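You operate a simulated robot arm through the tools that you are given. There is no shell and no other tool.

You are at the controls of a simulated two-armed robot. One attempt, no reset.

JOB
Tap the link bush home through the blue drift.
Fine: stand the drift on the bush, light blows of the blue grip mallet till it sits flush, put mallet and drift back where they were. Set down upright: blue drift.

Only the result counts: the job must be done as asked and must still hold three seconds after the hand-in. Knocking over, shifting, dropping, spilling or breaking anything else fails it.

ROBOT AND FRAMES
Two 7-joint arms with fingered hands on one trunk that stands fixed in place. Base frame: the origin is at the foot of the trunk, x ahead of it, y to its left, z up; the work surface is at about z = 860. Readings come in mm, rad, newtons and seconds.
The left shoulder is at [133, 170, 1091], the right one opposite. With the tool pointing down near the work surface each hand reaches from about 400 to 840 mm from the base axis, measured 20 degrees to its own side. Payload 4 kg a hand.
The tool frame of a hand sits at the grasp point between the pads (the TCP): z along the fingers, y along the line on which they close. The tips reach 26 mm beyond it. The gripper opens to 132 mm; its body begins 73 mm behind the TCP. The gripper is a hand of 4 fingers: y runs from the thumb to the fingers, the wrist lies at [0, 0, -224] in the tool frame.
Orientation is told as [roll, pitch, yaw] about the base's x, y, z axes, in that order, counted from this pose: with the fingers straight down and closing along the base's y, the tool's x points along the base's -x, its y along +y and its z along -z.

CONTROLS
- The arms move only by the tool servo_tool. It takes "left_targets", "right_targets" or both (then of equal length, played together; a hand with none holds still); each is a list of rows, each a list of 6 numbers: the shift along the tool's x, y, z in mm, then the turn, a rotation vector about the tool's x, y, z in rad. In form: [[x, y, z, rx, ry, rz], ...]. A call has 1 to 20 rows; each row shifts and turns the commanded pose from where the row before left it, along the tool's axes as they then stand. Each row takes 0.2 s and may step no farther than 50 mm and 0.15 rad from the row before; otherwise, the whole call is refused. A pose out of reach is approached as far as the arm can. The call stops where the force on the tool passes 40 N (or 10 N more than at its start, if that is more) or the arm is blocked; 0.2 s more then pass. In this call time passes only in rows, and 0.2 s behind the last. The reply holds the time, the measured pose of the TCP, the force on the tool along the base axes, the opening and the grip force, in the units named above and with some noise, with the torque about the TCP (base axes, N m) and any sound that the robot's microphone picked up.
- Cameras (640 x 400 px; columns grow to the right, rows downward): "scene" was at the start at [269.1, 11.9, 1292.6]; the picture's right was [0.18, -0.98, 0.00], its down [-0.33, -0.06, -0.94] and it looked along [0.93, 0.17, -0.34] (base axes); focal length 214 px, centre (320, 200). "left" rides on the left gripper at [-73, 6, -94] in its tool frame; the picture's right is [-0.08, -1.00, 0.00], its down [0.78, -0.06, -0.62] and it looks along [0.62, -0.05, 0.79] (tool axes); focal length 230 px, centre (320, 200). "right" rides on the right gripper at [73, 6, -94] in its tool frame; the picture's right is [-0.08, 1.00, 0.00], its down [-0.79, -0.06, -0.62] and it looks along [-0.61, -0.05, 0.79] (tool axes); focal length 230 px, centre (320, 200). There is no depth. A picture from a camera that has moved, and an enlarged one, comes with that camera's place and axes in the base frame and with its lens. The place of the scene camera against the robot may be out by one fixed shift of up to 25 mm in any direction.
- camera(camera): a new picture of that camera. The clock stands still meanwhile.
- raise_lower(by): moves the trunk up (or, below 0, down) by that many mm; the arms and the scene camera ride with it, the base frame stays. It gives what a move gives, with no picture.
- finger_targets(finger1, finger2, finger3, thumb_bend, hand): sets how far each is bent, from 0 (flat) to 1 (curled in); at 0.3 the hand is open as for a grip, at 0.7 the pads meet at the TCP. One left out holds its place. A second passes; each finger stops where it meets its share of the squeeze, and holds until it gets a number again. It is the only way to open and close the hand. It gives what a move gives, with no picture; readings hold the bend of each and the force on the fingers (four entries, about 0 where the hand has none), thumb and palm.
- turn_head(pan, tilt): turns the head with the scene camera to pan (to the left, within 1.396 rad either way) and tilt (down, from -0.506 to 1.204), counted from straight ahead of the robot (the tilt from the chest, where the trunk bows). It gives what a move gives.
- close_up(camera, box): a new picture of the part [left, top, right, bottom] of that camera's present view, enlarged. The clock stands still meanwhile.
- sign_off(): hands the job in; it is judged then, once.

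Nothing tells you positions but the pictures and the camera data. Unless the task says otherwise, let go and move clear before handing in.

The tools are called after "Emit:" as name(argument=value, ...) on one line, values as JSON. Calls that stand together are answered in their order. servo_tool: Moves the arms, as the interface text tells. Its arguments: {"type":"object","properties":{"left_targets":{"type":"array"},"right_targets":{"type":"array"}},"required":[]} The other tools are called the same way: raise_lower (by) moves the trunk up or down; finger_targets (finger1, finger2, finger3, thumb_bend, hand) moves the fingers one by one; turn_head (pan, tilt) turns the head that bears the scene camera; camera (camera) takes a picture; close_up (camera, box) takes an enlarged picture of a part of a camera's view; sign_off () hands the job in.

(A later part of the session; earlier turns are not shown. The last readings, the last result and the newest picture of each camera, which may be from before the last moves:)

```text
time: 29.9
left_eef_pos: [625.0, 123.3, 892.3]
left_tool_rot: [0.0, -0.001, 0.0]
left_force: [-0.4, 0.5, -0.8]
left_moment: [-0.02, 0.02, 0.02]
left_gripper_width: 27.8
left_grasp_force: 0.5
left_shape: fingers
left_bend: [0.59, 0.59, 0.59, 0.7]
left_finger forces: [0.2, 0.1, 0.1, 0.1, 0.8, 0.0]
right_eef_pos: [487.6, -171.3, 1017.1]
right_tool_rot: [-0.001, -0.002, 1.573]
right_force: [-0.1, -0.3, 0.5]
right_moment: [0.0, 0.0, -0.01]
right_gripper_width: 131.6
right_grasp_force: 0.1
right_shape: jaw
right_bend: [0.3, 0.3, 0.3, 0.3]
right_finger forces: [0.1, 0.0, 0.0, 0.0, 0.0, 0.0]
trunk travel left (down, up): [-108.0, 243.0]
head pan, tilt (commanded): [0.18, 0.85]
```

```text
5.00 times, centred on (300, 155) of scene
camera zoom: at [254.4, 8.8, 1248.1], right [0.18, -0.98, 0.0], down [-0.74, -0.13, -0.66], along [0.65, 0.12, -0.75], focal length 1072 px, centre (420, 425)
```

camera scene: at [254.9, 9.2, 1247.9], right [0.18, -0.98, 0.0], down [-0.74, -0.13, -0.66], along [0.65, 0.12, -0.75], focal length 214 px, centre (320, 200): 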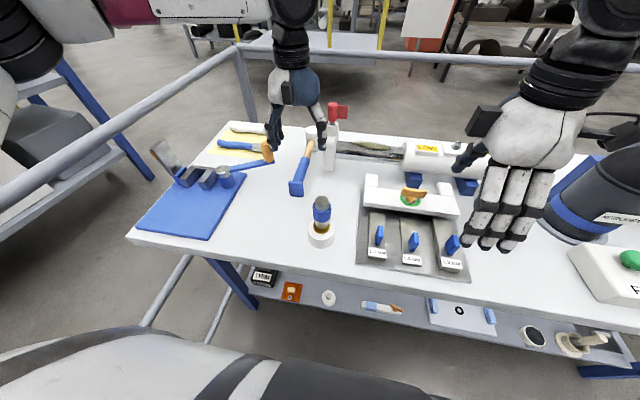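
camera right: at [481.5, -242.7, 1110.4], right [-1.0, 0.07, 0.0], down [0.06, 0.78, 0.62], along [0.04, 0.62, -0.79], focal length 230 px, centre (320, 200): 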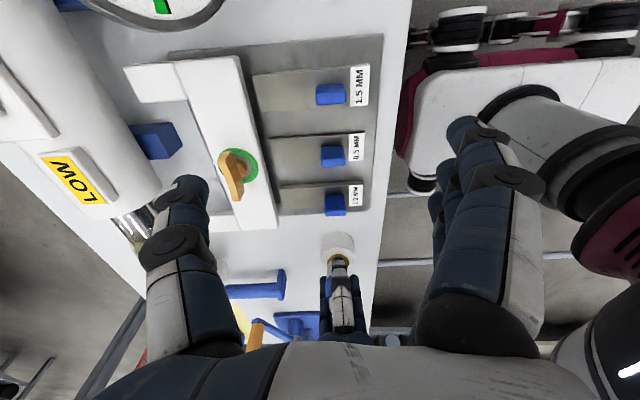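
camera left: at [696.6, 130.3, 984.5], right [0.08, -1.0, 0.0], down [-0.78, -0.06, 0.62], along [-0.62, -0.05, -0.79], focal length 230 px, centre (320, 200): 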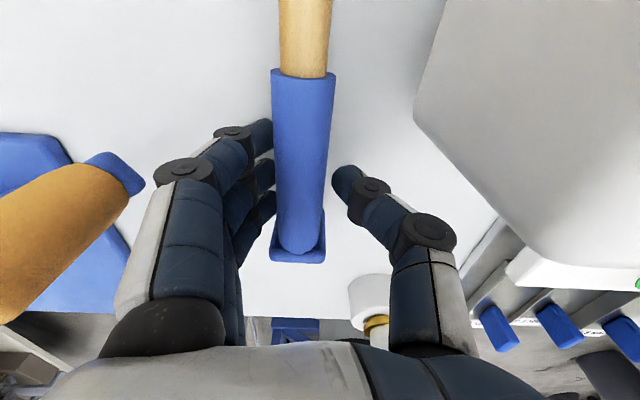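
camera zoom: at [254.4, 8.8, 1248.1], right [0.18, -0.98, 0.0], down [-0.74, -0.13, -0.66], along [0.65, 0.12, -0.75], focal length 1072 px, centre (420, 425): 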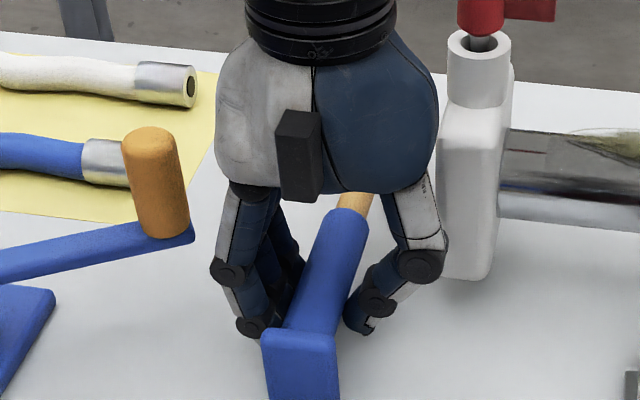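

Emit:
finger_targets(hand="left", finger1=0.68, finger2=0.68, finger3=0.68, thumb_bend=0.82)

Emit:
close_up(camera="left", box=[200, 60, 420, 280])

Emit:
camera(camera="left")

```text
time: 30.9
left_eef_pos: [624.9, 122.9, 891.2]
left_tool_rot: [-0.001, -0.001, -0.001]
left_force: [1.4, 0.8, 0.0]
left_moment: [0.03, -0.02, 0.03]
left_gripper_width: 22.5
left_grasp_force: 15.7
left_shape: fingers
left_bend: [0.62, 0.63, 0.63, 0.73]
left_finger forces: [5.1, 4.6, 4.3, 0.0, 16.8, 0.0]
right_eef_pos: [487.4, -170.7, 1018.2]
right_tool_rot: [-0.001, -0.002, 1.575]
right_force: [-0.1, 1.0, -0.1]
right_moment: [0.02, -0.01, -0.02]
right_gripper_width: 132.2
right_grasp_force: 0.1
right_shape: jaw
right_bend: [0.3, 0.3, 0.3, 0.3]
right_finger forces: [0.1, 0.1, 0.0, 0.1, 0.0, 0.0]
trunk travel left (down, up): [-108.0, 243.0]
head pan, tilt (commanded): [0.18, 0.85]
```

```text
1.82 times, centred on (310, 170) of left
camera zoom: at [696.8, 130.4, 984.3], right [0.08, -1.0, 0.0], down [-0.78, -0.06, 0.62], along [-0.62, -0.05, -0.79], focal length 418 px, centre (338, 254)
```

zoom: 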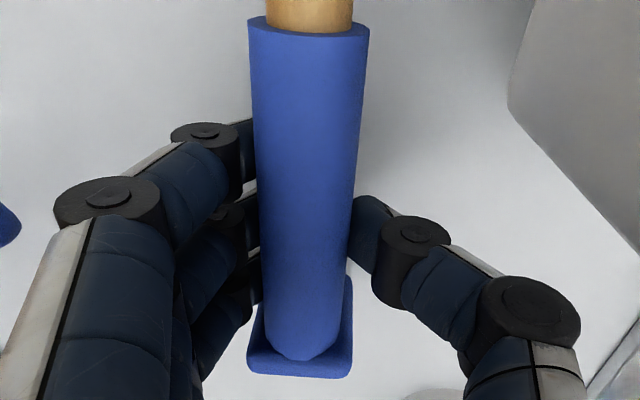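

```text
taken
camera left: at [696.8, 130.4, 984.3], right [0.08, -1.0, 0.0], down [-0.78, -0.06, 0.62], along [-0.62, -0.05, -0.79], focal length 230 px, centre (320, 200)
```

left: 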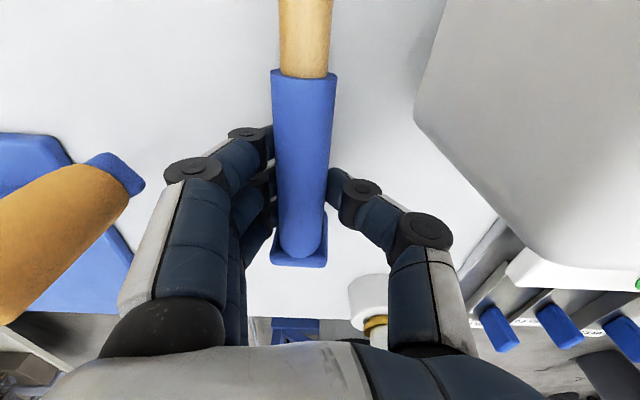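

Emit:
finger_targets(hand="left", finger1=0.82, finger2=0.82, finger3=0.82, thumb_bend=0.97)

Emit:
close_up(camera="left", box=[200, 60, 420, 280])

Emit:
close_up(camera="scene", box=[255, 115, 345, 195])

```text
time: 31.9
left_eef_pos: [625.0, 124.0, 891.4]
left_tool_rot: [-0.001, 0.0, 0.0]
left_force: [0.5, 0.0, -0.2]
left_moment: [-0.05, 0.09, -0.1]
left_gripper_width: 23.4
left_grasp_force: 3.6
left_shape: fingers
left_bend: [0.82, 0.79, 0.82, 0.94]
left_finger forces: [1.2, 0.0, 3.1, 0.0, 2.0, 0.1]
right_eef_pos: [486.9, -170.3, 1017.7]
right_tool_rot: [0.0, -0.002, 1.573]
right_force: [-0.6, 0.3, 0.4]
right_moment: [0.01, 0.0, -0.02]
right_gripper_width: 131.9
right_grasp_force: 0.1
right_shape: jaw
right_bend: [0.3, 0.3, 0.3, 0.3]
right_finger forces: [0.0, 0.0, 0.0, 0.0, 0.0, 0.1]
trunk travel left (down, up): [-108.0, 243.0]
head pan, tilt (commanded): [0.18, 0.85]
```

```text
1.82 times, centred on (310, 170) of left
camera zoom: at [696.7, 130.3, 984.2], right [0.08, -1.0, 0.0], down [-0.78, -0.06, 0.62], along [-0.62, -0.05, -0.79], focal length 418 px, centre (338, 254)
```

zoom: 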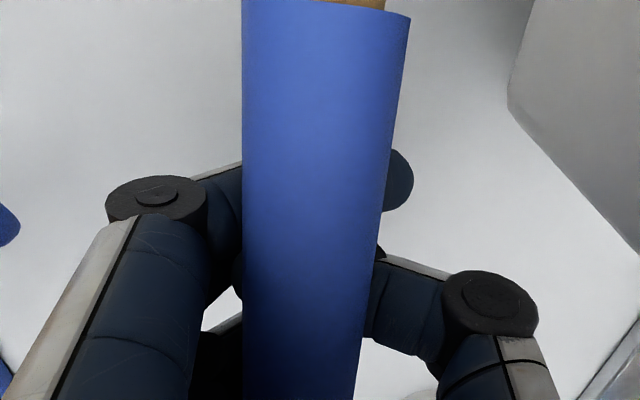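

```text
5.00 times, centred on (300, 155) of scene
camera zoom: at [254.6, 8.9, 1248.0], right [0.18, -0.98, 0.0], down [-0.74, -0.13, -0.66], along [0.65, 0.12, -0.75], focal length 1072 px, centre (420, 425)
```

zoom: 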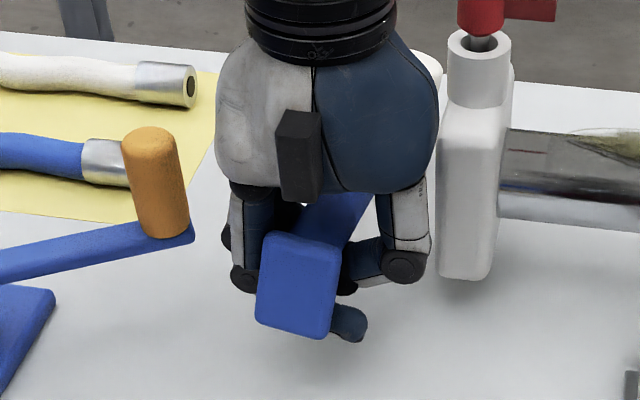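

The harder squeeze made the handle ride up, so it now sits cradled on top of the curled fingers. I need to see exactly how the mallet is lying before I do anything else.

Emit:
camera(camera="left")

Emit:
camera(camera="scene")

Emit:
camera(camera="right")

Emit:
close_up(camera="scene", box=[250, 60, 370, 200])

```text
taken
camera left: at [696.7, 130.3, 984.2], right [0.08, -1.0, 0.0], down [-0.78, -0.06, 0.62], along [-0.62, -0.05, -0.79], focal length 230 px, centre (320, 200)
```

left: 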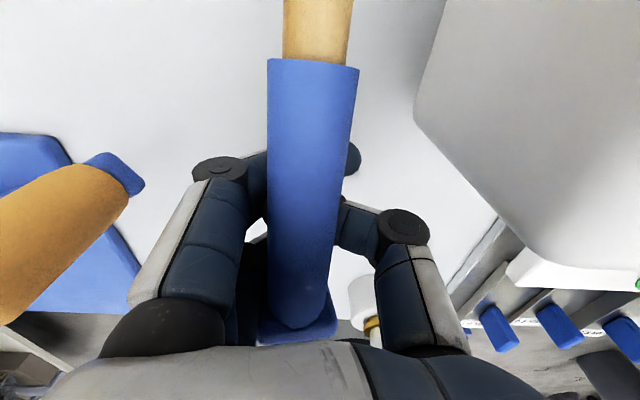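

```text
taken
camera scene: at [254.6, 8.9, 1248.0], right [0.18, -0.98, 0.0], down [-0.74, -0.13, -0.66], along [0.65, 0.12, -0.75], focal length 214 px, centre (320, 200)
```

scene: 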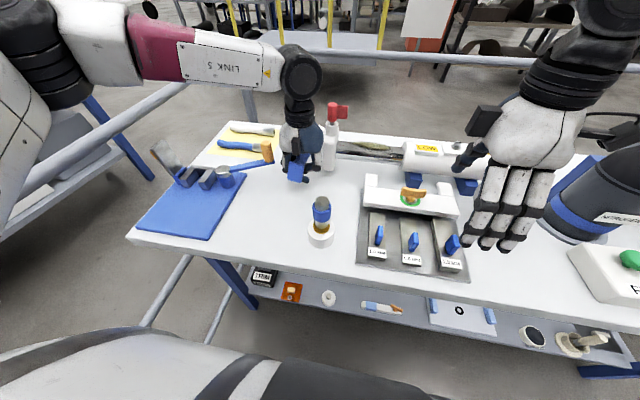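

```text
taken
camera right: at [481.9, -242.6, 1110.6], right [-1.0, 0.08, 0.0], down [0.06, 0.78, 0.62], along [0.05, 0.62, -0.79], focal length 230 px, centre (320, 200)
```

right: 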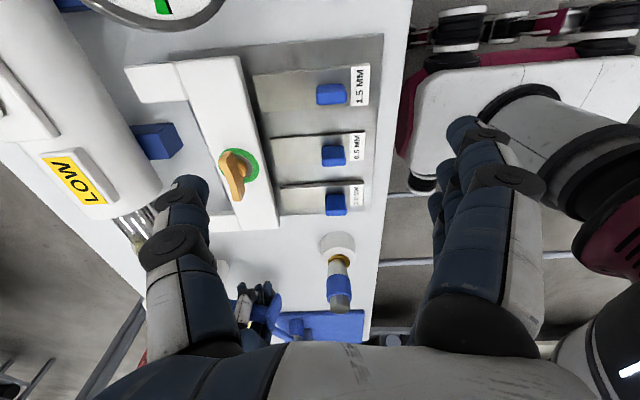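

```text
2.86 times, centred on (310, 130) of scene
camera zoom: at [254.6, 8.9, 1248.0], right [0.18, -0.98, 0.0], down [-0.74, -0.13, -0.66], along [0.65, 0.12, -0.75], focal length 613 px, centre (349, 400)
```

zoom: 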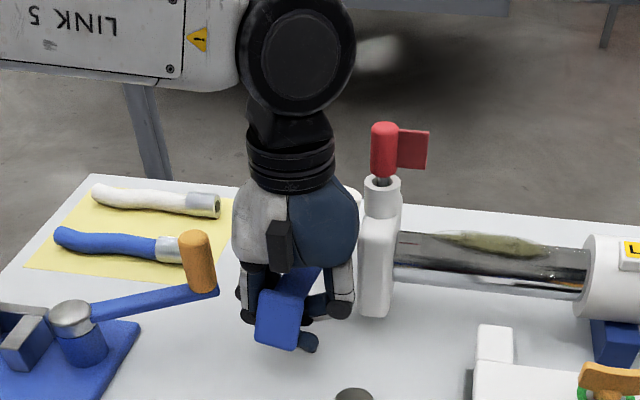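

The handle is lying across the curled fingers with the head still on the bench. A full power grasp, with the handle drawn up against the palm, would be much firmer for tapping, so I'll curl further and watch the palm force.

Emit:
finger_targets(hand="left", finger1=0.9, finger2=0.9, finger3=0.9, thumb_bend=0.97)

Emit:
camera(camera="left")

Emit:
close_up(camera="scene", box=[255, 105, 345, 195])

```text
time: 32.9
left_eef_pos: [623.1, 125.2, 890.7]
left_tool_rot: [-0.001, -0.001, 0.0]
left_force: [1.1, 0.0, -1.8]
left_moment: [0.0, 0.01, 0.0]
left_gripper_width: 30.4
left_grasp_force: 1.1
left_shape: fingers
left_bend: [0.9, 0.87, 0.9, 0.97]
left_finger forces: [1.4, 0.0, 0.0, 0.0, 1.2, 0.0]
right_eef_pos: [486.2, -169.0, 1018.1]
right_tool_rot: [0.0, -0.001, 1.571]
right_force: [-0.1, -1.3, -0.5]
right_moment: [0.03, 0.03, 0.0]
right_gripper_width: 132.0
right_grasp_force: 0.0
right_shape: jaw
right_bend: [0.3, 0.3, 0.3, 0.3]
right_finger forces: [0.0, 0.0, 0.0, 0.1, 0.0, 0.0]
trunk travel left (down, up): [-108.0, 243.0]
head pan, tilt (commanded): [0.18, 0.85]
```

```text
taken
camera left: at [696.7, 130.4, 984.3], right [0.08, -1.0, 0.0], down [-0.78, -0.06, 0.62], along [-0.62, -0.05, -0.79], focal length 230 px, centre (320, 200)
```

left: 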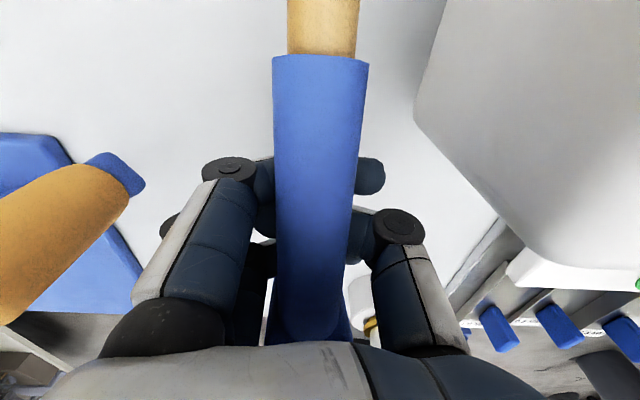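

```text
4.44 times, centred on (300, 150) of scene
camera zoom: at [254.6, 8.9, 1248.1], right [0.18, -0.98, 0.0], down [-0.74, -0.13, -0.66], along [0.65, 0.12, -0.75], focal length 953 px, centre (409, 422)
```

zoom: 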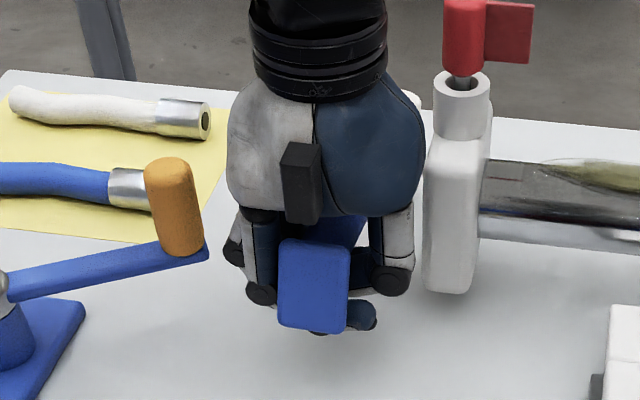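

Emit:
finger_targets(hand="left", finger1=1.0, finger2=1.0, finger3=1.0, thumb_bend=1.0)

Emit:
camera(camera="left")

Emit:
close_up(camera="scene", box=[255, 105, 345, 195])

```text
time: 33.9
left_eef_pos: [624.8, 123.2, 892.2]
left_tool_rot: [0.0, 0.001, 0.0]
left_force: [1.4, 1.3, 0.0]
left_moment: [-0.02, 0.09, 0.05]
left_gripper_width: 36.5
left_grasp_force: 1.2
left_shape: fingers
left_bend: [0.99, 0.94, 1.0, 1.0]
left_finger forces: [1.9, 0.1, 1.1, 0.1, 0.0, 0.1]
right_eef_pos: [487.2, -169.9, 1017.3]
right_tool_rot: [0.0, -0.001, 1.573]
right_force: [-0.1, 0.3, 0.0]
right_moment: [-0.03, -0.03, -0.02]
right_gripper_width: 131.9
right_grasp_force: 0.0
right_shape: jaw
right_bend: [0.3, 0.3, 0.3, 0.3]
right_finger forces: [0.0, 0.0, 0.0, 0.1, 0.1, 0.1]
trunk travel left (down, up): [-108.0, 243.0]
head pan, tilt (commanded): [0.18, 0.85]
```

```text
taken
camera left: at [696.8, 130.4, 984.2], right [0.08, -1.0, 0.0], down [-0.78, -0.06, 0.62], along [-0.62, -0.05, -0.79], focal length 230 px, centre (320, 200)
```

left: 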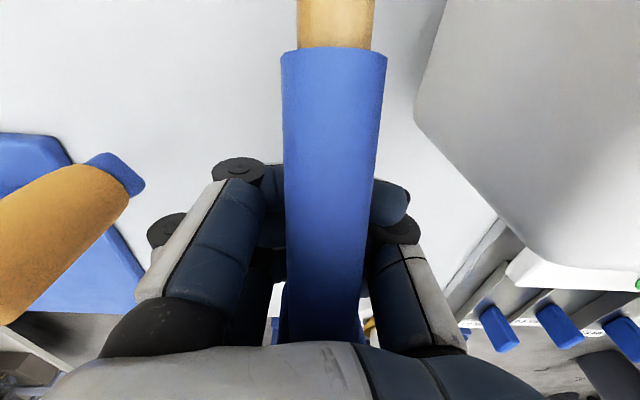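

```text
4.44 times, centred on (300, 150) of scene
camera zoom: at [254.7, 8.9, 1248.0], right [0.18, -0.98, 0.0], down [-0.74, -0.13, -0.66], along [0.65, 0.12, -0.75], focal length 953 px, centre (409, 422)
```

zoom: 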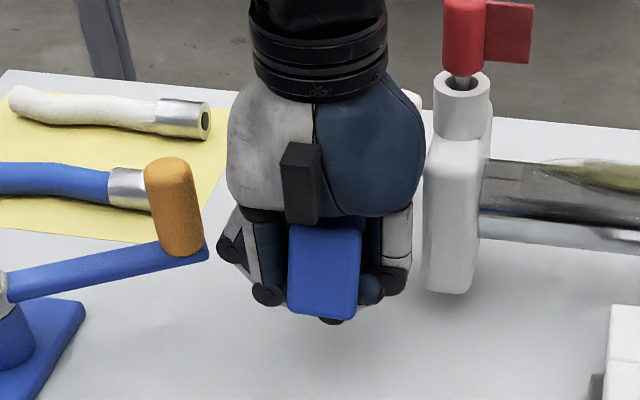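

The handle is only loosely caged this way, which isn't firm enough. Gripping the head itself, with no lever arm, would be steadier and is just within reach. I'll uncurl gradually to lower the handle gently back to the bench.

Emit:
finger_targets(hand="left", finger1=0.86, finger2=0.86, finger3=0.86, thumb_bend=0.86)

Emit:
finger_targets(hand="left", finger1=0.76, finger2=0.76, finger3=0.76, thumb_bend=0.76)

Emit:
camera(camera="left")

Emit:
close_up(camera="scene", box=[255, 105, 345, 195])

```text
time: 34.9
left_eef_pos: [624.7, 124.0, 890.8]
left_tool_rot: [0.001, -0.001, 0.001]
left_force: [-0.4, 0.2, -0.8]
left_moment: [0.01, 0.02, 0.02]
left_gripper_width: 26.0
left_grasp_force: 0.1
left_shape: fingers
left_bend: [0.86, 0.78, 0.86, 0.91]
left_finger forces: [0.1, 0.0, 0.0, 0.0, 1.3, 0.0]
right_eef_pos: [487.2, -172.4, 1017.1]
right_tool_rot: [-0.001, -0.002, 1.572]
right_force: [-0.3, -0.1, 0.4]
right_moment: [0.0, 0.02, 0.01]
right_gripper_width: 131.8
right_grasp_force: 0.2
right_shape: jaw
right_bend: [0.3, 0.3, 0.3, 0.3]
right_finger forces: [0.1, 0.0, 0.0, 0.1, 0.0, 0.0]
trunk travel left (down, up): [-108.0, 243.0]
head pan, tilt (commanded): [0.18, 0.85]
```

```text
time: 35.9
left_eef_pos: [624.1, 125.1, 891.1]
left_tool_rot: [-0.002, -0.001, 0.001]
left_force: [-0.3, 0.1, -1.8]
left_moment: [0.03, -0.02, -0.03]
left_gripper_width: 9.0
left_grasp_force: 0.7
left_shape: fingers
left_bend: [0.76, 0.68, 0.76, 0.78]
left_finger forces: [0.1, 0.1, 0.0, 0.0, 1.3, 0.1]
right_eef_pos: [487.4, -170.1, 1017.7]
right_tool_rot: [0.0, 0.0, 1.573]
right_force: [0.5, -0.3, 0.7]
right_moment: [-0.01, 0.0, 0.0]
right_gripper_width: 132.0
right_grasp_force: 0.0
right_shape: jaw
right_bend: [0.3, 0.3, 0.3, 0.3]
right_finger forces: [0.0, 0.0, 0.0, 0.0, 0.0, 0.1]
trunk travel left (down, up): [-108.0, 243.0]
head pan, tilt (commanded): [0.18, 0.85]
```

```text
taken
camera left: at [696.6, 130.4, 984.4], right [0.08, -1.0, 0.0], down [-0.78, -0.06, 0.62], along [-0.62, -0.05, -0.79], focal length 230 px, centre (320, 200)
```

left: 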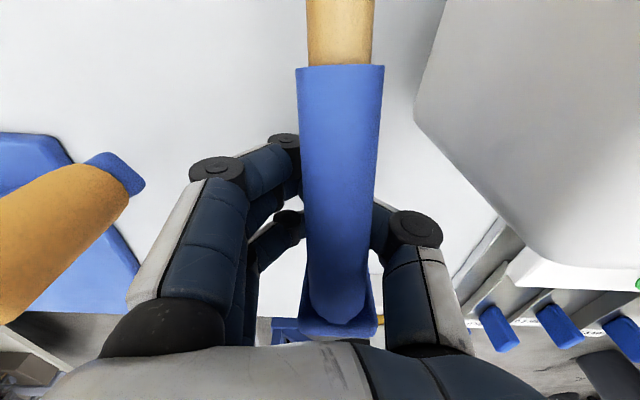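

```text
4.44 times, centred on (300, 150) of scene
camera zoom: at [254.4, 8.9, 1248.1], right [0.18, -0.98, 0.0], down [-0.74, -0.13, -0.66], along [0.65, 0.12, -0.75], focal length 953 px, centre (409, 422)
```

zoom: 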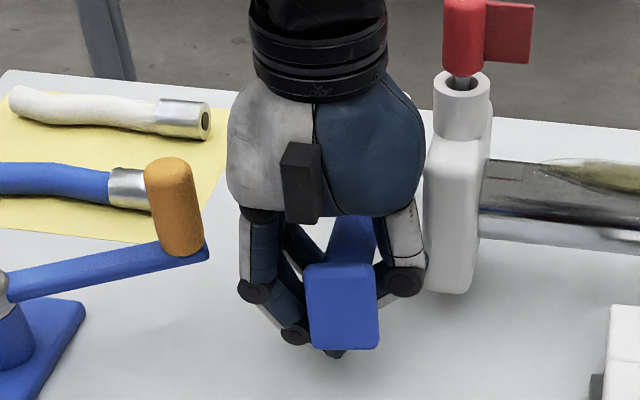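

Emit:
finger_targets(hand="left", finger1=0.68, finger2=0.66, finger3=0.68, thumb_bend=0.74)

Emit:
camera(camera="left")

Emit:
finger_targets(hand="left", finger1=0.62, finger2=0.62, finger3=0.62, thumb_bend=0.71)

Emit:
camera(camera="left")

Emit:
close_up(camera="scene", box=[255, 105, 345, 195])

```text
time: 36.9
left_eef_pos: [624.6, 124.5, 890.1]
left_tool_rot: [0.0, 0.001, -0.001]
left_force: [-0.7, 0.4, -0.2]
left_moment: [-0.03, 0.04, 0.0]
left_gripper_width: 13.8
left_grasp_force: 1.3
left_shape: fingers
left_bend: [0.67, 0.66, 0.68, 0.74]
left_finger forces: [1.1, 0.1, 0.2, 0.0, 1.0, 0.0]
right_eef_pos: [488.3, -170.5, 1017.7]
right_tool_rot: [-0.001, -0.002, 1.573]
right_force: [0.6, 0.3, 0.0]
right_moment: [0.05, 0.03, 0.01]
right_gripper_width: 132.1
right_grasp_force: 0.1
right_shape: jaw
right_bend: [0.3, 0.3, 0.3, 0.3]
right_finger forces: [0.1, 0.0, 0.0, 0.0, 0.1, 0.0]
trunk travel left (down, up): [-108.0, 243.0]
head pan, tilt (commanded): [0.18, 0.85]
```

```text
taken
camera left: at [696.6, 130.4, 984.4], right [0.08, -1.0, 0.0], down [-0.78, -0.06, 0.62], along [-0.62, -0.05, -0.79], focal length 230 px, centre (320, 200)
```

left: 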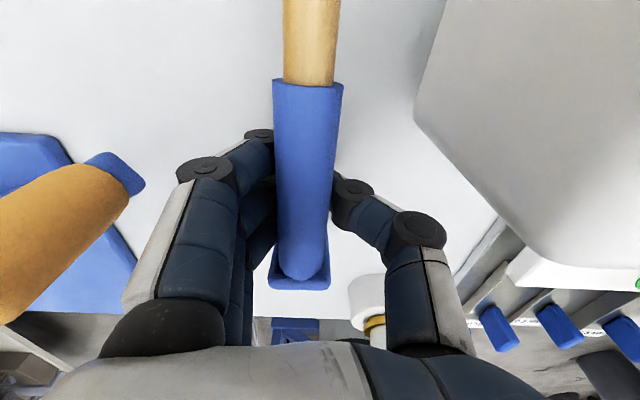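

```text
time: 37.9
left_eef_pos: [624.5, 124.4, 892.1]
left_tool_rot: [0.001, 0.0, 0.0]
left_force: [0.3, -0.1, -0.4]
left_moment: [-0.03, 0.0, -0.02]
left_gripper_width: 22.4
left_grasp_force: 0.6
left_shape: fingers
left_bend: [0.62, 0.62, 0.62, 0.71]
left_finger forces: [0.4, 0.2, 0.1, 0.0, 0.7, 0.1]
right_eef_pos: [489.0, -169.6, 1017.4]
right_tool_rot: [0.0, -0.002, 1.572]
right_force: [0.6, 0.7, 0.2]
right_moment: [-0.01, 0.0, -0.04]
right_gripper_width: 132.0
right_grasp_force: 0.2
right_shape: jaw
right_bend: [0.3, 0.3, 0.3, 0.3]
right_finger forces: [0.1, 0.0, 0.0, 0.1, 0.0, 0.1]
trunk travel left (down, up): [-108.0, 243.0]
head pan, tilt (commanded): [0.18, 0.85]
```

```text
taken
camera left: at [696.7, 130.4, 984.4], right [0.08, -1.0, 0.0], down [-0.78, -0.06, 0.62], along [-0.62, -0.05, -0.79], focal length 230 px, centre (320, 200)
```

left: 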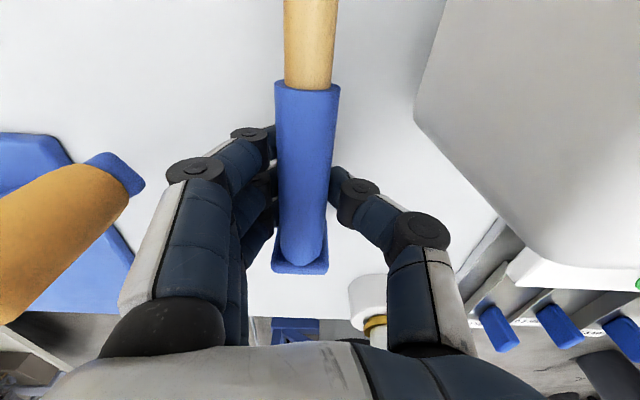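

```text
4.44 times, centred on (300, 150) of scene
camera zoom: at [254.5, 8.9, 1248.1], right [0.18, -0.98, 0.0], down [-0.74, -0.13, -0.66], along [0.65, 0.12, -0.75], focal length 953 px, centre (409, 422)
```

zoom: 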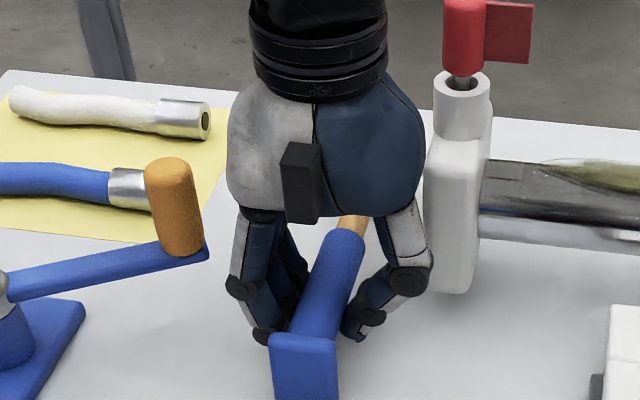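

The mallet is lying back on its head and butt, only a few mm from where it was. I'll release it, rise clear, and go round to the head.

Emit:
finger_targets(hand="left", finger1=0.52, finger2=0.52, finger3=0.52, thumb_bend=0.52)

Emit:
servo_tool(left_targets=[[0, 0, -10, 0, 0, 0], [0, 0, -25, 0, 0, 0], [0, 0, -35, 0, 0, 0], [0, 0, -40, 0, 0, 0], [0, 0, -40, 0, 0, 0], [-20, 25, 0, 0, 0, 0], [-40, 15, 0, 0, 0, 0], [-40, 0, 0, 0, 0, 0]])

Emit:
camera(camera="left")

Emit:
camera(camera="scene")

```text
time: 38.9
left_eef_pos: [624.4, 124.9, 891.8]
left_tool_rot: [0.0, -0.001, 0.0]
left_force: [-0.2, 0.2, -0.4]
left_moment: [0.0, 0.02, 0.0]
left_gripper_width: 63.1
left_grasp_force: 0.0
left_shape: fingers
left_bend: [0.52, 0.52, 0.52, 0.52]
left_finger forces: [0.0, 0.0, 0.1, 0.0, 0.0, 0.0]
right_eef_pos: [486.9, -171.7, 1017.2]
right_tool_rot: [0.0, -0.002, 1.572]
right_force: [0.3, 0.5, 0.8]
right_moment: [-0.03, -0.02, 0.0]
right_gripper_width: 132.0
right_grasp_force: 0.2
right_shape: jaw
right_bend: [0.3, 0.3, 0.3, 0.3]
right_finger forces: [0.1, 0.0, 0.0, 0.0, 0.1, 0.0]
trunk travel left (down, up): [-108.0, 243.0]
head pan, tilt (commanded): [0.18, 0.85]
```

```text
time: 40.7
left_eef_pos: [724.2, 165.7, 1041.8]
left_tool_rot: [0.001, 0.004, -0.003]
left_force: [-0.3, 0.6, -0.9]
left_moment: [-0.03, 0.02, -0.01]
left_gripper_width: 63.5
left_grasp_force: 0.2
left_shape: fingers
left_bend: [0.52, 0.52, 0.52, 0.52]
left_finger forces: [0.0, 0.0, 0.1, 0.1, 0.0, 0.0]
right_eef_pos: [487.1, -170.6, 1018.2]
right_tool_rot: [0.003, -0.002, 1.573]
right_force: [-0.3, 0.4, 0.7]
right_moment: [0.02, 0.01, -0.01]
right_gripper_width: 131.9
right_grasp_force: 0.1
right_shape: jaw
right_bend: [0.3, 0.3, 0.3, 0.3]
right_finger forces: [0.1, 0.0, 0.0, 0.0, 0.1, 0.0]
trunk travel left (down, up): [-108.0, 243.0]
head pan, tilt (commanded): [0.18, 0.85]
```

```text
taken
camera left: at [797.3, 171.8, 1133.9], right [0.08, -1.0, 0.0], down [-0.78, -0.06, 0.62], along [-0.62, -0.05, -0.79], focal length 230 px, centre (320, 200)
```

left: 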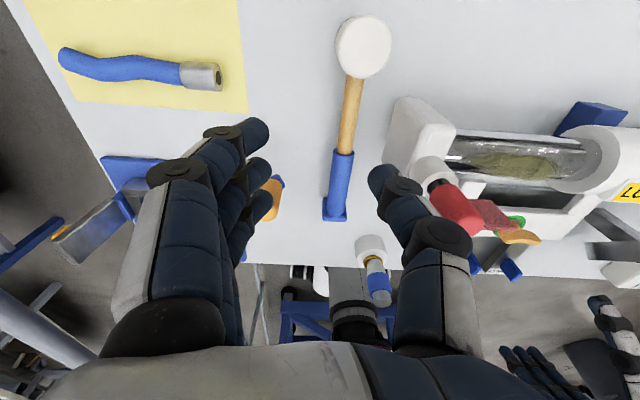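

```text
taken
camera scene: at [255.2, 8.5, 1247.7], right [0.18, -0.98, 0.0], down [-0.74, -0.13, -0.66], along [0.65, 0.12, -0.75], focal length 214 px, centre (320, 200)
```

scene: 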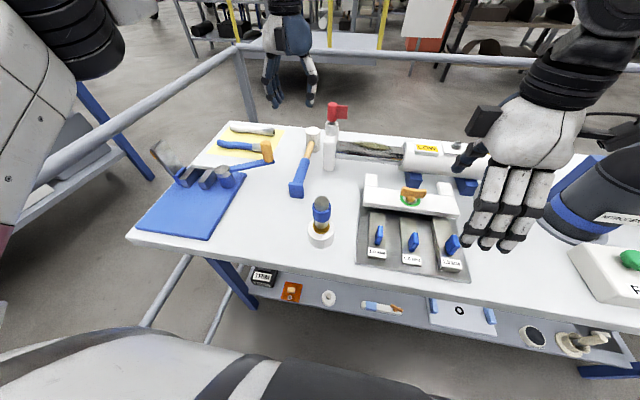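

The mallet head is now at about (783, 136). I'll raise the trunk 80 mm so the far reach over the head stays comfortable throughout the vertical approach.

Emit:
raise_lower(by=80)

Emit:
servo_tool(left_targets=[[0, 0, 40, 0, 0, 0], [-25, 0, 20, 0, 0, 0], [-30, -10, 20, 0, 0, 0], [-2, -10, 20, 0, 0, 0]])

Emit:
camera(camera="left")

Emit:
camera(camera="scene")

```text
time: 41.9
left_eef_pos: [717.8, 164.2, 1141.9]
left_tool_rot: [0.0, -0.03, -0.003]
left_force: [-0.1, 0.0, -0.2]
left_moment: [0.0, 0.05, -0.01]
left_gripper_width: 63.8
left_grasp_force: 0.1
left_shape: fingers
left_bend: [0.52, 0.52, 0.52, 0.52]
left_finger forces: [0.0, 0.0, 0.1, 0.1, 0.0, 0.1]
right_eef_pos: [488.9, -173.4, 1094.8]
right_tool_rot: [0.004, -0.003, 1.573]
right_force: [0.8, 0.5, -0.1]
right_moment: [0.03, 0.06, -0.01]
right_gripper_width: 131.7
right_grasp_force: 0.1
right_shape: jaw
right_bend: [0.3, 0.3, 0.3, 0.3]
right_finger forces: [0.1, 0.0, 0.0, 0.1, 0.0, 0.0]
trunk travel left (down, up): [-188.0, 163.0]
head pan, tilt (commanded): [0.18, 0.85]
```

```text
time: 42.9
left_eef_pos: [736.9, 152.2, 1064.3]
left_tool_rot: [-0.001, -0.034, 0.0]
left_force: [0.2, -0.2, 0.5]
left_moment: [-0.03, 0.0, 0.04]
left_gripper_width: 63.5
left_grasp_force: 0.1
left_shape: fingers
left_bend: [0.52, 0.52, 0.52, 0.52]
left_finger forces: [0.0, 0.0, 0.1, 0.0, 0.0, 0.0]
left hand out of reach, approached as far as the arm can: row 2, 3
right_eef_pos: [489.3, -173.0, 1095.5]
right_tool_rot: [0.001, -0.002, 1.573]
right_force: [-0.2, 0.4, 0.2]
right_moment: [0.03, 0.0, 0.01]
right_gripper_width: 131.9
right_grasp_force: 0.2
right_shape: jaw
right_bend: [0.3, 0.3, 0.3, 0.3]
right_finger forces: [0.0, 0.1, 0.0, 0.0, 0.0, 0.0]
trunk travel left (down, up): [-188.0, 163.0]
head pan, tilt (commanded): [0.18, 0.85]
```

```text
taken
camera left: at [805.8, 158.3, 1159.4], right [0.08, -1.0, 0.0], down [-0.81, -0.06, 0.59], along [-0.59, -0.05, -0.81], focal length 230 px, centre (320, 200)
```

left: 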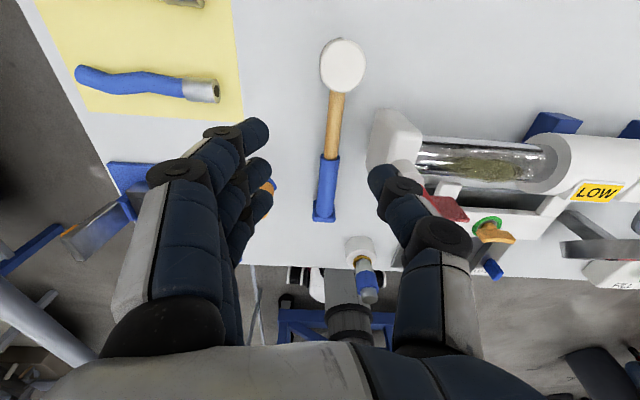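

```text
taken
camera scene: at [180.6, 7.9, 1334.4], right [0.18, -0.98, 0.0], down [-0.74, -0.13, -0.66], along [0.65, 0.12, -0.75], focal length 214 px, centre (320, 200)
```

scene: 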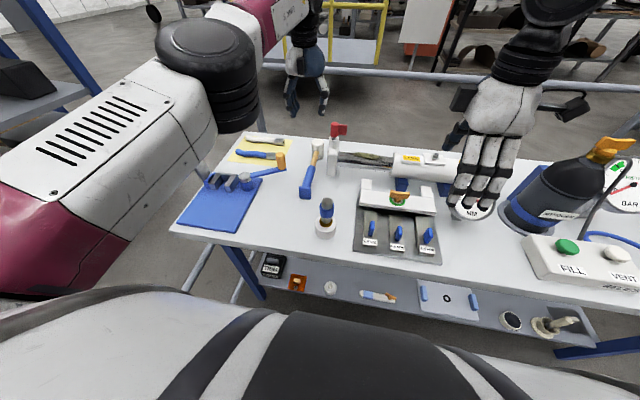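

Raising the trunk pulls the shoulders back, which costs reach instead of gaining it. I'll undo that; lowering the trunk should bring the shoulders forward instead.

Emit:
raise_lower(by=-80)

Emit:
servo_tool(left_targets=[[0, 0, -30, 0, 0, 0], [0, 0, -35, 0, 0, 0]])

Emit:
raise_lower(by=-50)

Emit:
camera(camera="scene")

Emit:
camera(camera="left")

```text
time: 44.1
left_eef_pos: [735.3, 152.4, 988.3]
left_tool_rot: [-0.004, -0.037, -0.001]
left_force: [-0.5, 0.3, 0.8]
left_moment: [-0.01, -0.03, -0.01]
left_gripper_width: 63.4
left_grasp_force: 0.0
left_shape: fingers
left_bend: [0.52, 0.52, 0.52, 0.52]
left_finger forces: [0.0, 0.0, 0.0, 0.0, 0.1, 0.1]
right_eef_pos: [486.5, -172.7, 1018.7]
right_tool_rot: [-0.004, -0.002, 1.574]
right_force: [1.0, -0.5, 0.2]
right_moment: [-0.02, -0.06, 0.02]
right_gripper_width: 131.7
right_grasp_force: 0.1
right_shape: jaw
right_bend: [0.3, 0.3, 0.3, 0.3]
right_finger forces: [0.0, 0.0, 0.0, 0.1, 0.0, 0.1]
trunk travel left (down, up): [-108.0, 243.0]
head pan, tilt (commanded): [0.18, 0.85]
```

```text
time: 44.7
left_eef_pos: [734.4, 149.5, 1052.3]
left_tool_rot: [0.0, -0.034, 0.001]
left_force: [-0.1, 0.0, -1.1]
left_moment: [-0.01, 0.0, -0.01]
left_gripper_width: 63.3
left_grasp_force: 0.1
left_shape: fingers
left_bend: [0.52, 0.52, 0.52, 0.52]
left_finger forces: [0.1, 0.1, 0.0, 0.1, 0.0, 0.0]
right_eef_pos: [488.0, -171.9, 1016.7]
right_tool_rot: [0.001, -0.002, 1.573]
right_force: [-0.1, 0.6, 0.6]
right_moment: [0.01, 0.03, -0.03]
right_gripper_width: 131.7
right_grasp_force: 0.0
right_shape: jaw
right_bend: [0.3, 0.3, 0.3, 0.3]
right_finger forces: [0.0, 0.0, 0.1, 0.0, 0.0, 0.0]
trunk travel left (down, up): [-108.0, 243.0]
head pan, tilt (commanded): [0.18, 0.85]
```

```text
time: 45.6
left_eef_pos: [731.8, 152.7, 1004.3]
left_tool_rot: [0.001, -0.037, 0.0]
left_force: [-0.7, 0.1, 1.1]
left_moment: [-0.01, -0.04, -0.01]
left_gripper_width: 63.6
left_grasp_force: 0.1
left_shape: fingers
left_bend: [0.52, 0.52, 0.52, 0.52]
left_finger forces: [0.0, 0.0, 0.1, 0.1, 0.0, 0.0]
right_eef_pos: [486.7, -171.2, 969.8]
right_tool_rot: [-0.003, -0.002, 1.572]
right_force: [-0.5, 0.5, 0.2]
right_moment: [-0.01, -0.02, 0.0]
right_gripper_width: 131.8
right_grasp_force: 0.0
right_shape: jaw
right_bend: [0.3, 0.3, 0.3, 0.3]
right_finger forces: [0.0, 0.0, 0.0, 0.1, 0.1, 0.0]
trunk travel left (down, up): [-58.0, 293.0]
head pan, tilt (commanded): [0.18, 0.85]
```

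```text
taken
camera scene: at [307.5, 9.0, 1189.3], right [0.18, -0.98, 0.0], down [-0.74, -0.13, -0.66], along [0.65, 0.12, -0.75], focal length 214 px, centre (320, 200)
```

scene: 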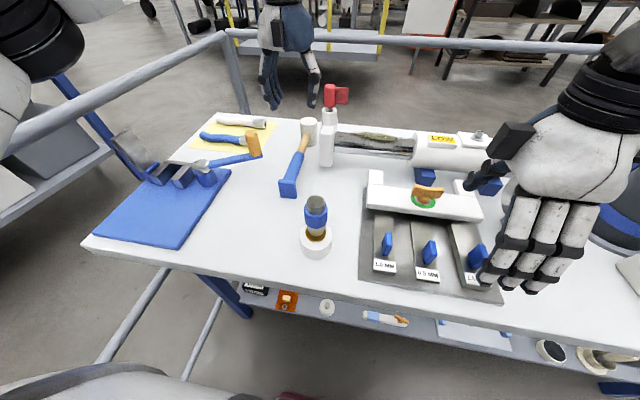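

```text
taken
camera left: at [801.2, 158.4, 1099.2], right [0.08, -1.0, 0.0], down [-0.81, -0.06, 0.59], along [-0.58, -0.05, -0.81], focal length 230 px, centre (320, 200)
```

left: 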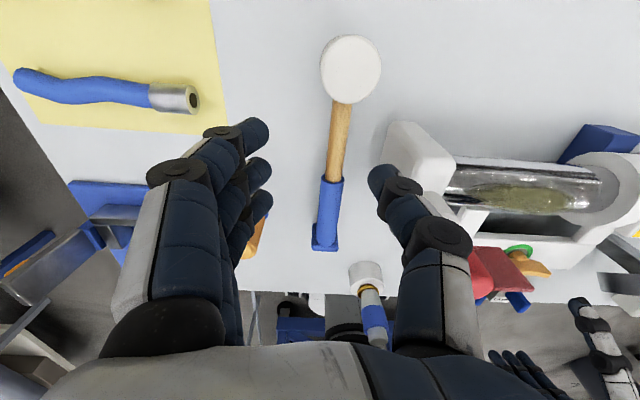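

Lowering the trunk brought the shoulders about 53 mm forward, so the mallet head is now well within reach. I'll move above it with the tool vertical, and raise the right hand back up a little.

Emit:
servo_tool(left_targets=[[-20, -6, 0, 0, 0.018, 0], [-20, -6, 0, 0, 0.018, 0], [-11.5, -4.2, 0, 0, 0, 0]], right_targets=[[0, 0, -20, 0, 0, 0], [0, 0, -20, 0, 0, 0], [0, 0, -10, 0, 0, 0]])

Emit:
camera(camera="left")

Emit:
close_up(camera="left", box=[250, 60, 390, 180])

Emit:
close_up(camera="scene", box=[220, 60, 380, 200])

```text
time: 46.4
left_eef_pos: [785.2, 136.7, 1002.3]
left_tool_rot: [0.0, 0.002, 0.002]
left_force: [-0.3, 0.4, 0.0]
left_moment: [-0.02, 0.03, -0.02]
left_gripper_width: 63.4
left_grasp_force: 0.1
left_shape: fingers
left_bend: [0.52, 0.52, 0.52, 0.52]
left_finger forces: [0.0, 0.0, 0.1, 0.0, 0.0, 0.0]
right_eef_pos: [486.5, -170.8, 1016.5]
right_tool_rot: [0.003, -0.003, 1.572]
right_force: [0.0, 0.1, 0.2]
right_moment: [-0.03, 0.0, -0.01]
right_gripper_width: 131.8
right_grasp_force: 0.2
right_shape: jaw
right_bend: [0.3, 0.3, 0.3, 0.3]
right_finger forces: [0.0, 0.1, 0.1, 0.0, 0.0, 0.0]
trunk travel left (down, up): [-58.0, 293.0]
head pan, tilt (commanded): [0.18, 0.85]
```

```text
taken
camera left: at [858.5, 142.8, 1094.5], right [0.08, -1.0, 0.0], down [-0.78, -0.06, 0.62], along [-0.62, -0.05, -0.79], focal length 230 px, centre (320, 200)
```

left: 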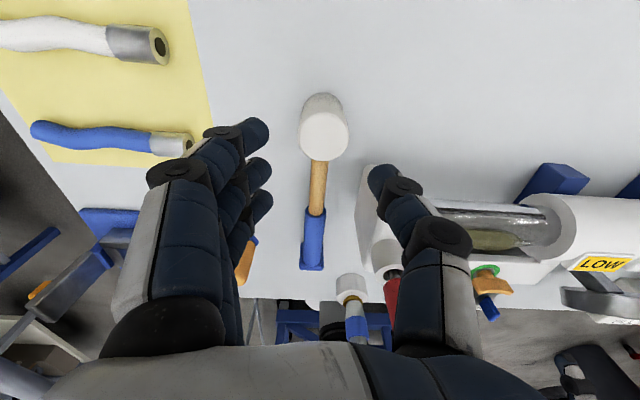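

```text
3.33 times, centred on (320, 120) of left
camera zoom: at [858.5, 142.8, 1094.5], right [0.08, -1.0, 0.0], down [-0.78, -0.06, 0.62], along [-0.62, -0.05, -0.79], focal length 767 px, centre (320, 467)
```

zoom: 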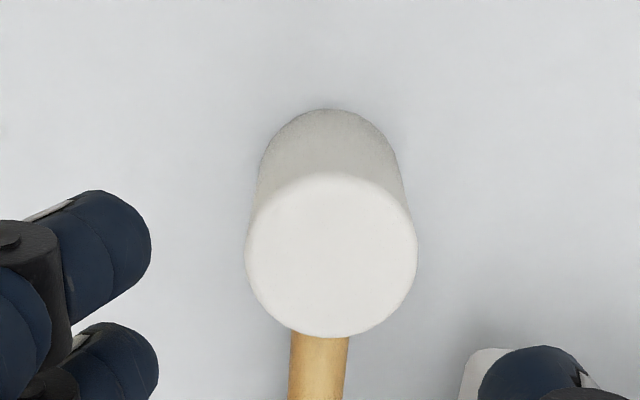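

```text
2.86 times, centred on (300, 130) of scene
camera zoom: at [309.5, 8.8, 1188.4], right [0.18, -0.98, 0.0], down [-0.74, -0.13, -0.66], along [0.65, 0.12, -0.75], focal length 613 px, centre (377, 400)
```

zoom: 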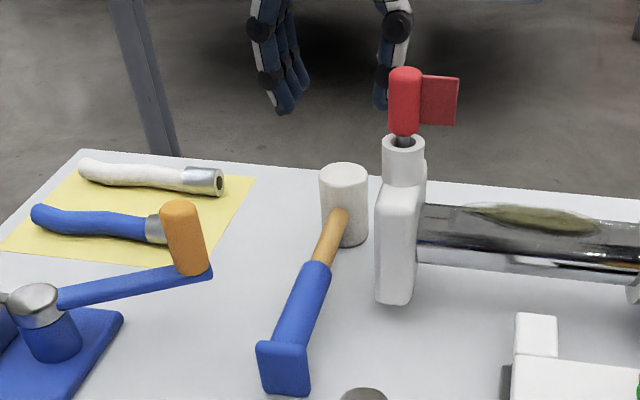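

The head is centred at about (784, 134.5), Ø42. I'll open slightly and descend over it, leaving the fingertips about 18 mm above the striking face.

Emit:
finger_targets(hand="left", finger1=0.47, finger2=0.47, finger3=0.47, thumb_bend=0.47)

Emit:
servo_tool(left_targets=[[1, -2, 25, 0, 0, 0], [0, 0, 25, 0, 0, 0], [0, 0, 20, 0, 0, 0]])

Emit:
camera(camera="left")

Emit:
close_up(camera="scene", box=[250, 80, 370, 180])

```text
time: 47.4
left_eef_pos: [785.8, 137.8, 1001.7]
left_tool_rot: [0.0, 0.001, -0.001]
left_force: [-0.7, 0.5, 0.6]
left_moment: [-0.04, 0.0, 0.0]
left_gripper_width: 79.7
left_grasp_force: 0.0
left_shape: fingers
left_bend: [0.47, 0.47, 0.47, 0.47]
left_finger forces: [0.0, 0.0, 0.0, 0.0, 0.1, 0.0]
right_eef_pos: [487.4, -171.0, 1017.9]
right_tool_rot: [0.0, -0.002, 1.574]
right_force: [-0.1, 0.5, -0.5]
right_moment: [0.0, -0.01, 0.0]
right_gripper_width: 132.1
right_grasp_force: 0.0
right_shape: jaw
right_bend: [0.3, 0.3, 0.3, 0.3]
right_finger forces: [0.1, 0.0, 0.1, 0.1, 0.1, 0.0]
trunk travel left (down, up): [-58.0, 293.0]
head pan, tilt (commanded): [0.18, 0.85]
```

```text
time: 48.2
left_eef_pos: [786.2, 135.0, 933.0]
left_tool_rot: [0.001, 0.001, 0.0]
left_force: [0.2, 0.1, -0.2]
left_moment: [0.02, -0.01, 0.0]
left_gripper_width: 79.8
left_grasp_force: 0.1
left_shape: fingers
left_bend: [0.47, 0.47, 0.47, 0.47]
left_finger forces: [0.0, 0.0, 0.0, 0.1, 0.0, 0.0]
right_eef_pos: [487.8, -171.2, 1016.3]
right_tool_rot: [0.002, -0.002, 1.573]
right_force: [-0.8, -0.3, 0.4]
right_moment: [-0.02, 0.01, 0.01]
right_gripper_width: 132.0
right_grasp_force: 0.1
right_shape: jaw
right_bend: [0.3, 0.3, 0.3, 0.3]
right_finger forces: [0.0, 0.0, 0.0, 0.0, 0.0, 0.1]
trunk travel left (down, up): [-58.0, 293.0]
head pan, tilt (commanded): [0.18, 0.85]
```

```text
taken
camera left: at [857.5, 140.5, 1025.1], right [0.08, -1.0, 0.0], down [-0.78, -0.06, 0.62], along [-0.62, -0.05, -0.79], focal length 230 px, centre (320, 200)
```

left: 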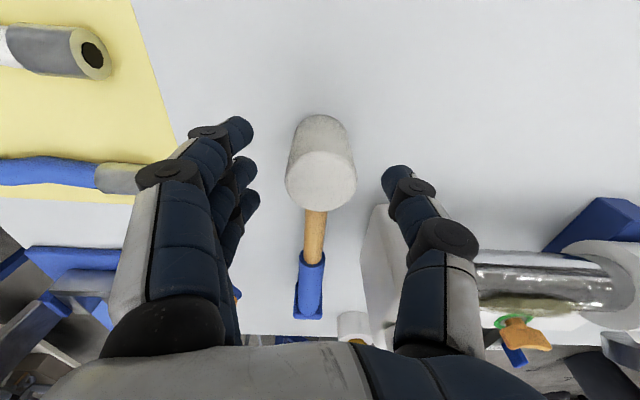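

```text
4.00 times, centred on (310, 130) of scene
camera zoom: at [309.9, 8.9, 1188.2], right [0.18, -0.98, 0.0], down [-0.74, -0.13, -0.66], along [0.65, 0.12, -0.75], focal length 858 px, centre (360, 480)
```

zoom: 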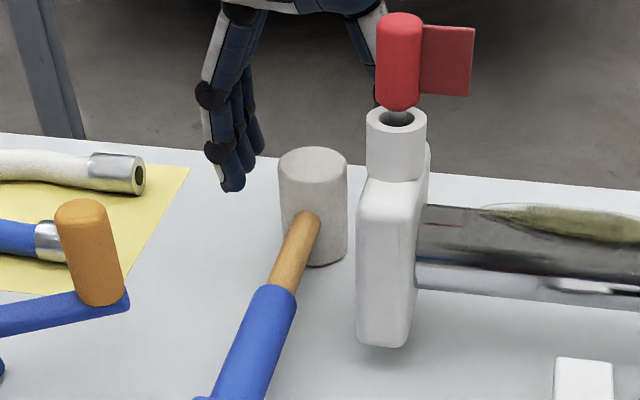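

Emit:
servo_tool(left_targets=[[1.2, -0.6, 12, 0, 0, 0], [0, 0, 10, 0, 0, 0], [0, 0, 5, 0, 0, 0]])

Emit:
camera(camera="left")

Emit:
close_up(camera="scene", box=[250, 80, 370, 180])

```text
time: 49.0
left_eef_pos: [782.9, 133.1, 904.7]
left_tool_rot: [0.0, 0.002, -0.001]
left_force: [-0.3, -0.5, -0.2]
left_moment: [-0.03, 0.02, -0.01]
left_gripper_width: 80.0
left_grasp_force: 0.0
left_shape: fingers
left_bend: [0.47, 0.47, 0.47, 0.47]
left_finger forces: [0.0, 0.1, 0.0, 0.0, 0.0, 0.0]
right_eef_pos: [487.6, -171.6, 1017.7]
right_tool_rot: [-0.001, -0.001, 1.574]
right_force: [0.4, -0.7, 0.1]
right_moment: [0.01, -0.02, 0.0]
right_gripper_width: 131.6
right_grasp_force: 0.2
right_shape: jaw
right_bend: [0.3, 0.3, 0.3, 0.3]
right_finger forces: [0.0, 0.1, 0.1, 0.0, 0.1, 0.1]
trunk travel left (down, up): [-58.0, 293.0]
head pan, tilt (commanded): [0.18, 0.85]
```

```text
taken
camera left: at [856.2, 140.2, 997.7], right [0.08, -1.0, 0.0], down [-0.78, -0.06, 0.62], along [-0.62, -0.05, -0.79], focal length 230 px, centre (320, 200)
```

left: 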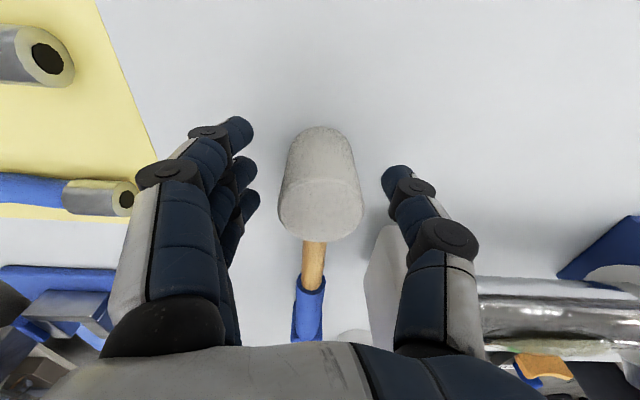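

```text
4.00 times, centred on (310, 130) of scene
camera zoom: at [309.6, 8.8, 1188.4], right [0.18, -0.98, 0.0], down [-0.74, -0.13, -0.66], along [0.65, 0.12, -0.75], focal length 858 px, centre (360, 480)
```

zoom: 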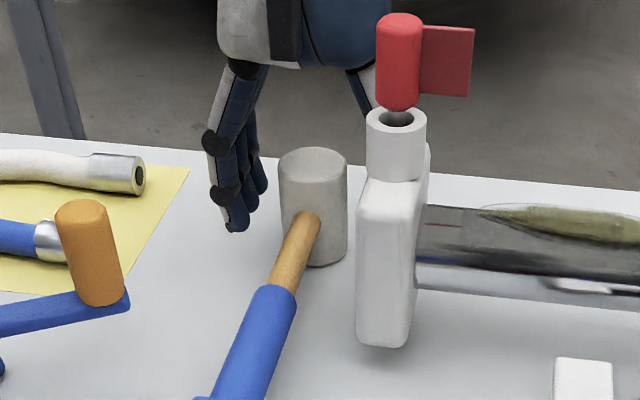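

Emit:
finger_targets(hand="left", finger1=0.6, finger2=0.62, finger3=0.6, thumb_bend=0.61)

Emit:
camera(camera="left")

Emit:
close_up(camera="scene", box=[250, 80, 370, 180])

```text
time: 50.0
left_eef_pos: [784.1, 134.2, 904.1]
left_tool_rot: [0.0, 0.003, 0.0]
left_force: [-0.4, -0.6, 0.8]
left_moment: [0.01, 0.02, -0.03]
left_gripper_width: 43.8
left_grasp_force: 4.0
left_shape: fingers
left_bend: [0.6, 0.58, 0.6, 0.59]
left_finger forces: [0.1, 3.3, 0.1, 0.0, 4.3, 0.0]
right_eef_pos: [487.8, -171.5, 1017.7]
right_tool_rot: [-0.001, -0.001, 1.572]
right_force: [0.4, 0.1, 0.5]
right_moment: [0.0, -0.05, 0.02]
right_gripper_width: 131.9
right_grasp_force: 0.2
right_shape: jaw
right_bend: [0.3, 0.3, 0.3, 0.3]
right_finger forces: [0.0, 0.1, 0.0, 0.1, 0.0, 0.1]
trunk travel left (down, up): [-58.0, 293.0]
head pan, tilt (commanded): [0.18, 0.85]
```

```text
taken
camera left: at [856.2, 140.0, 997.8], right [0.08, -1.0, 0.0], down [-0.78, -0.06, 0.62], along [-0.62, -0.05, -0.79], focal length 230 px, centre (320, 200)
```

left: 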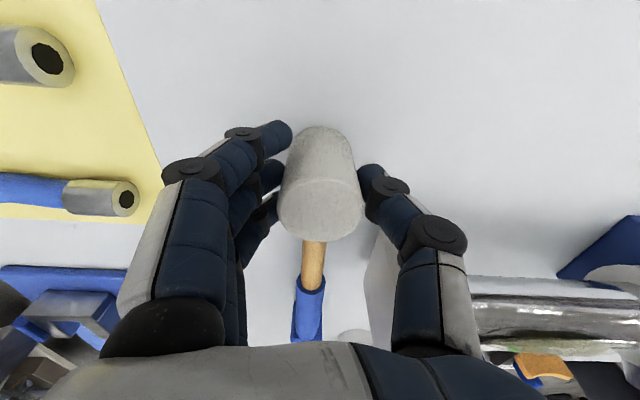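

```text
4.00 times, centred on (310, 130) of scene
camera zoom: at [309.6, 8.8, 1188.4], right [0.18, -0.98, 0.0], down [-0.74, -0.13, -0.66], along [0.65, 0.12, -0.75], focal length 858 px, centre (360, 480)
```

zoom: 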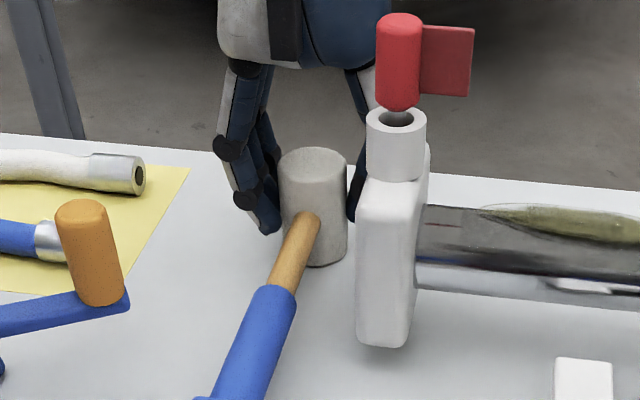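

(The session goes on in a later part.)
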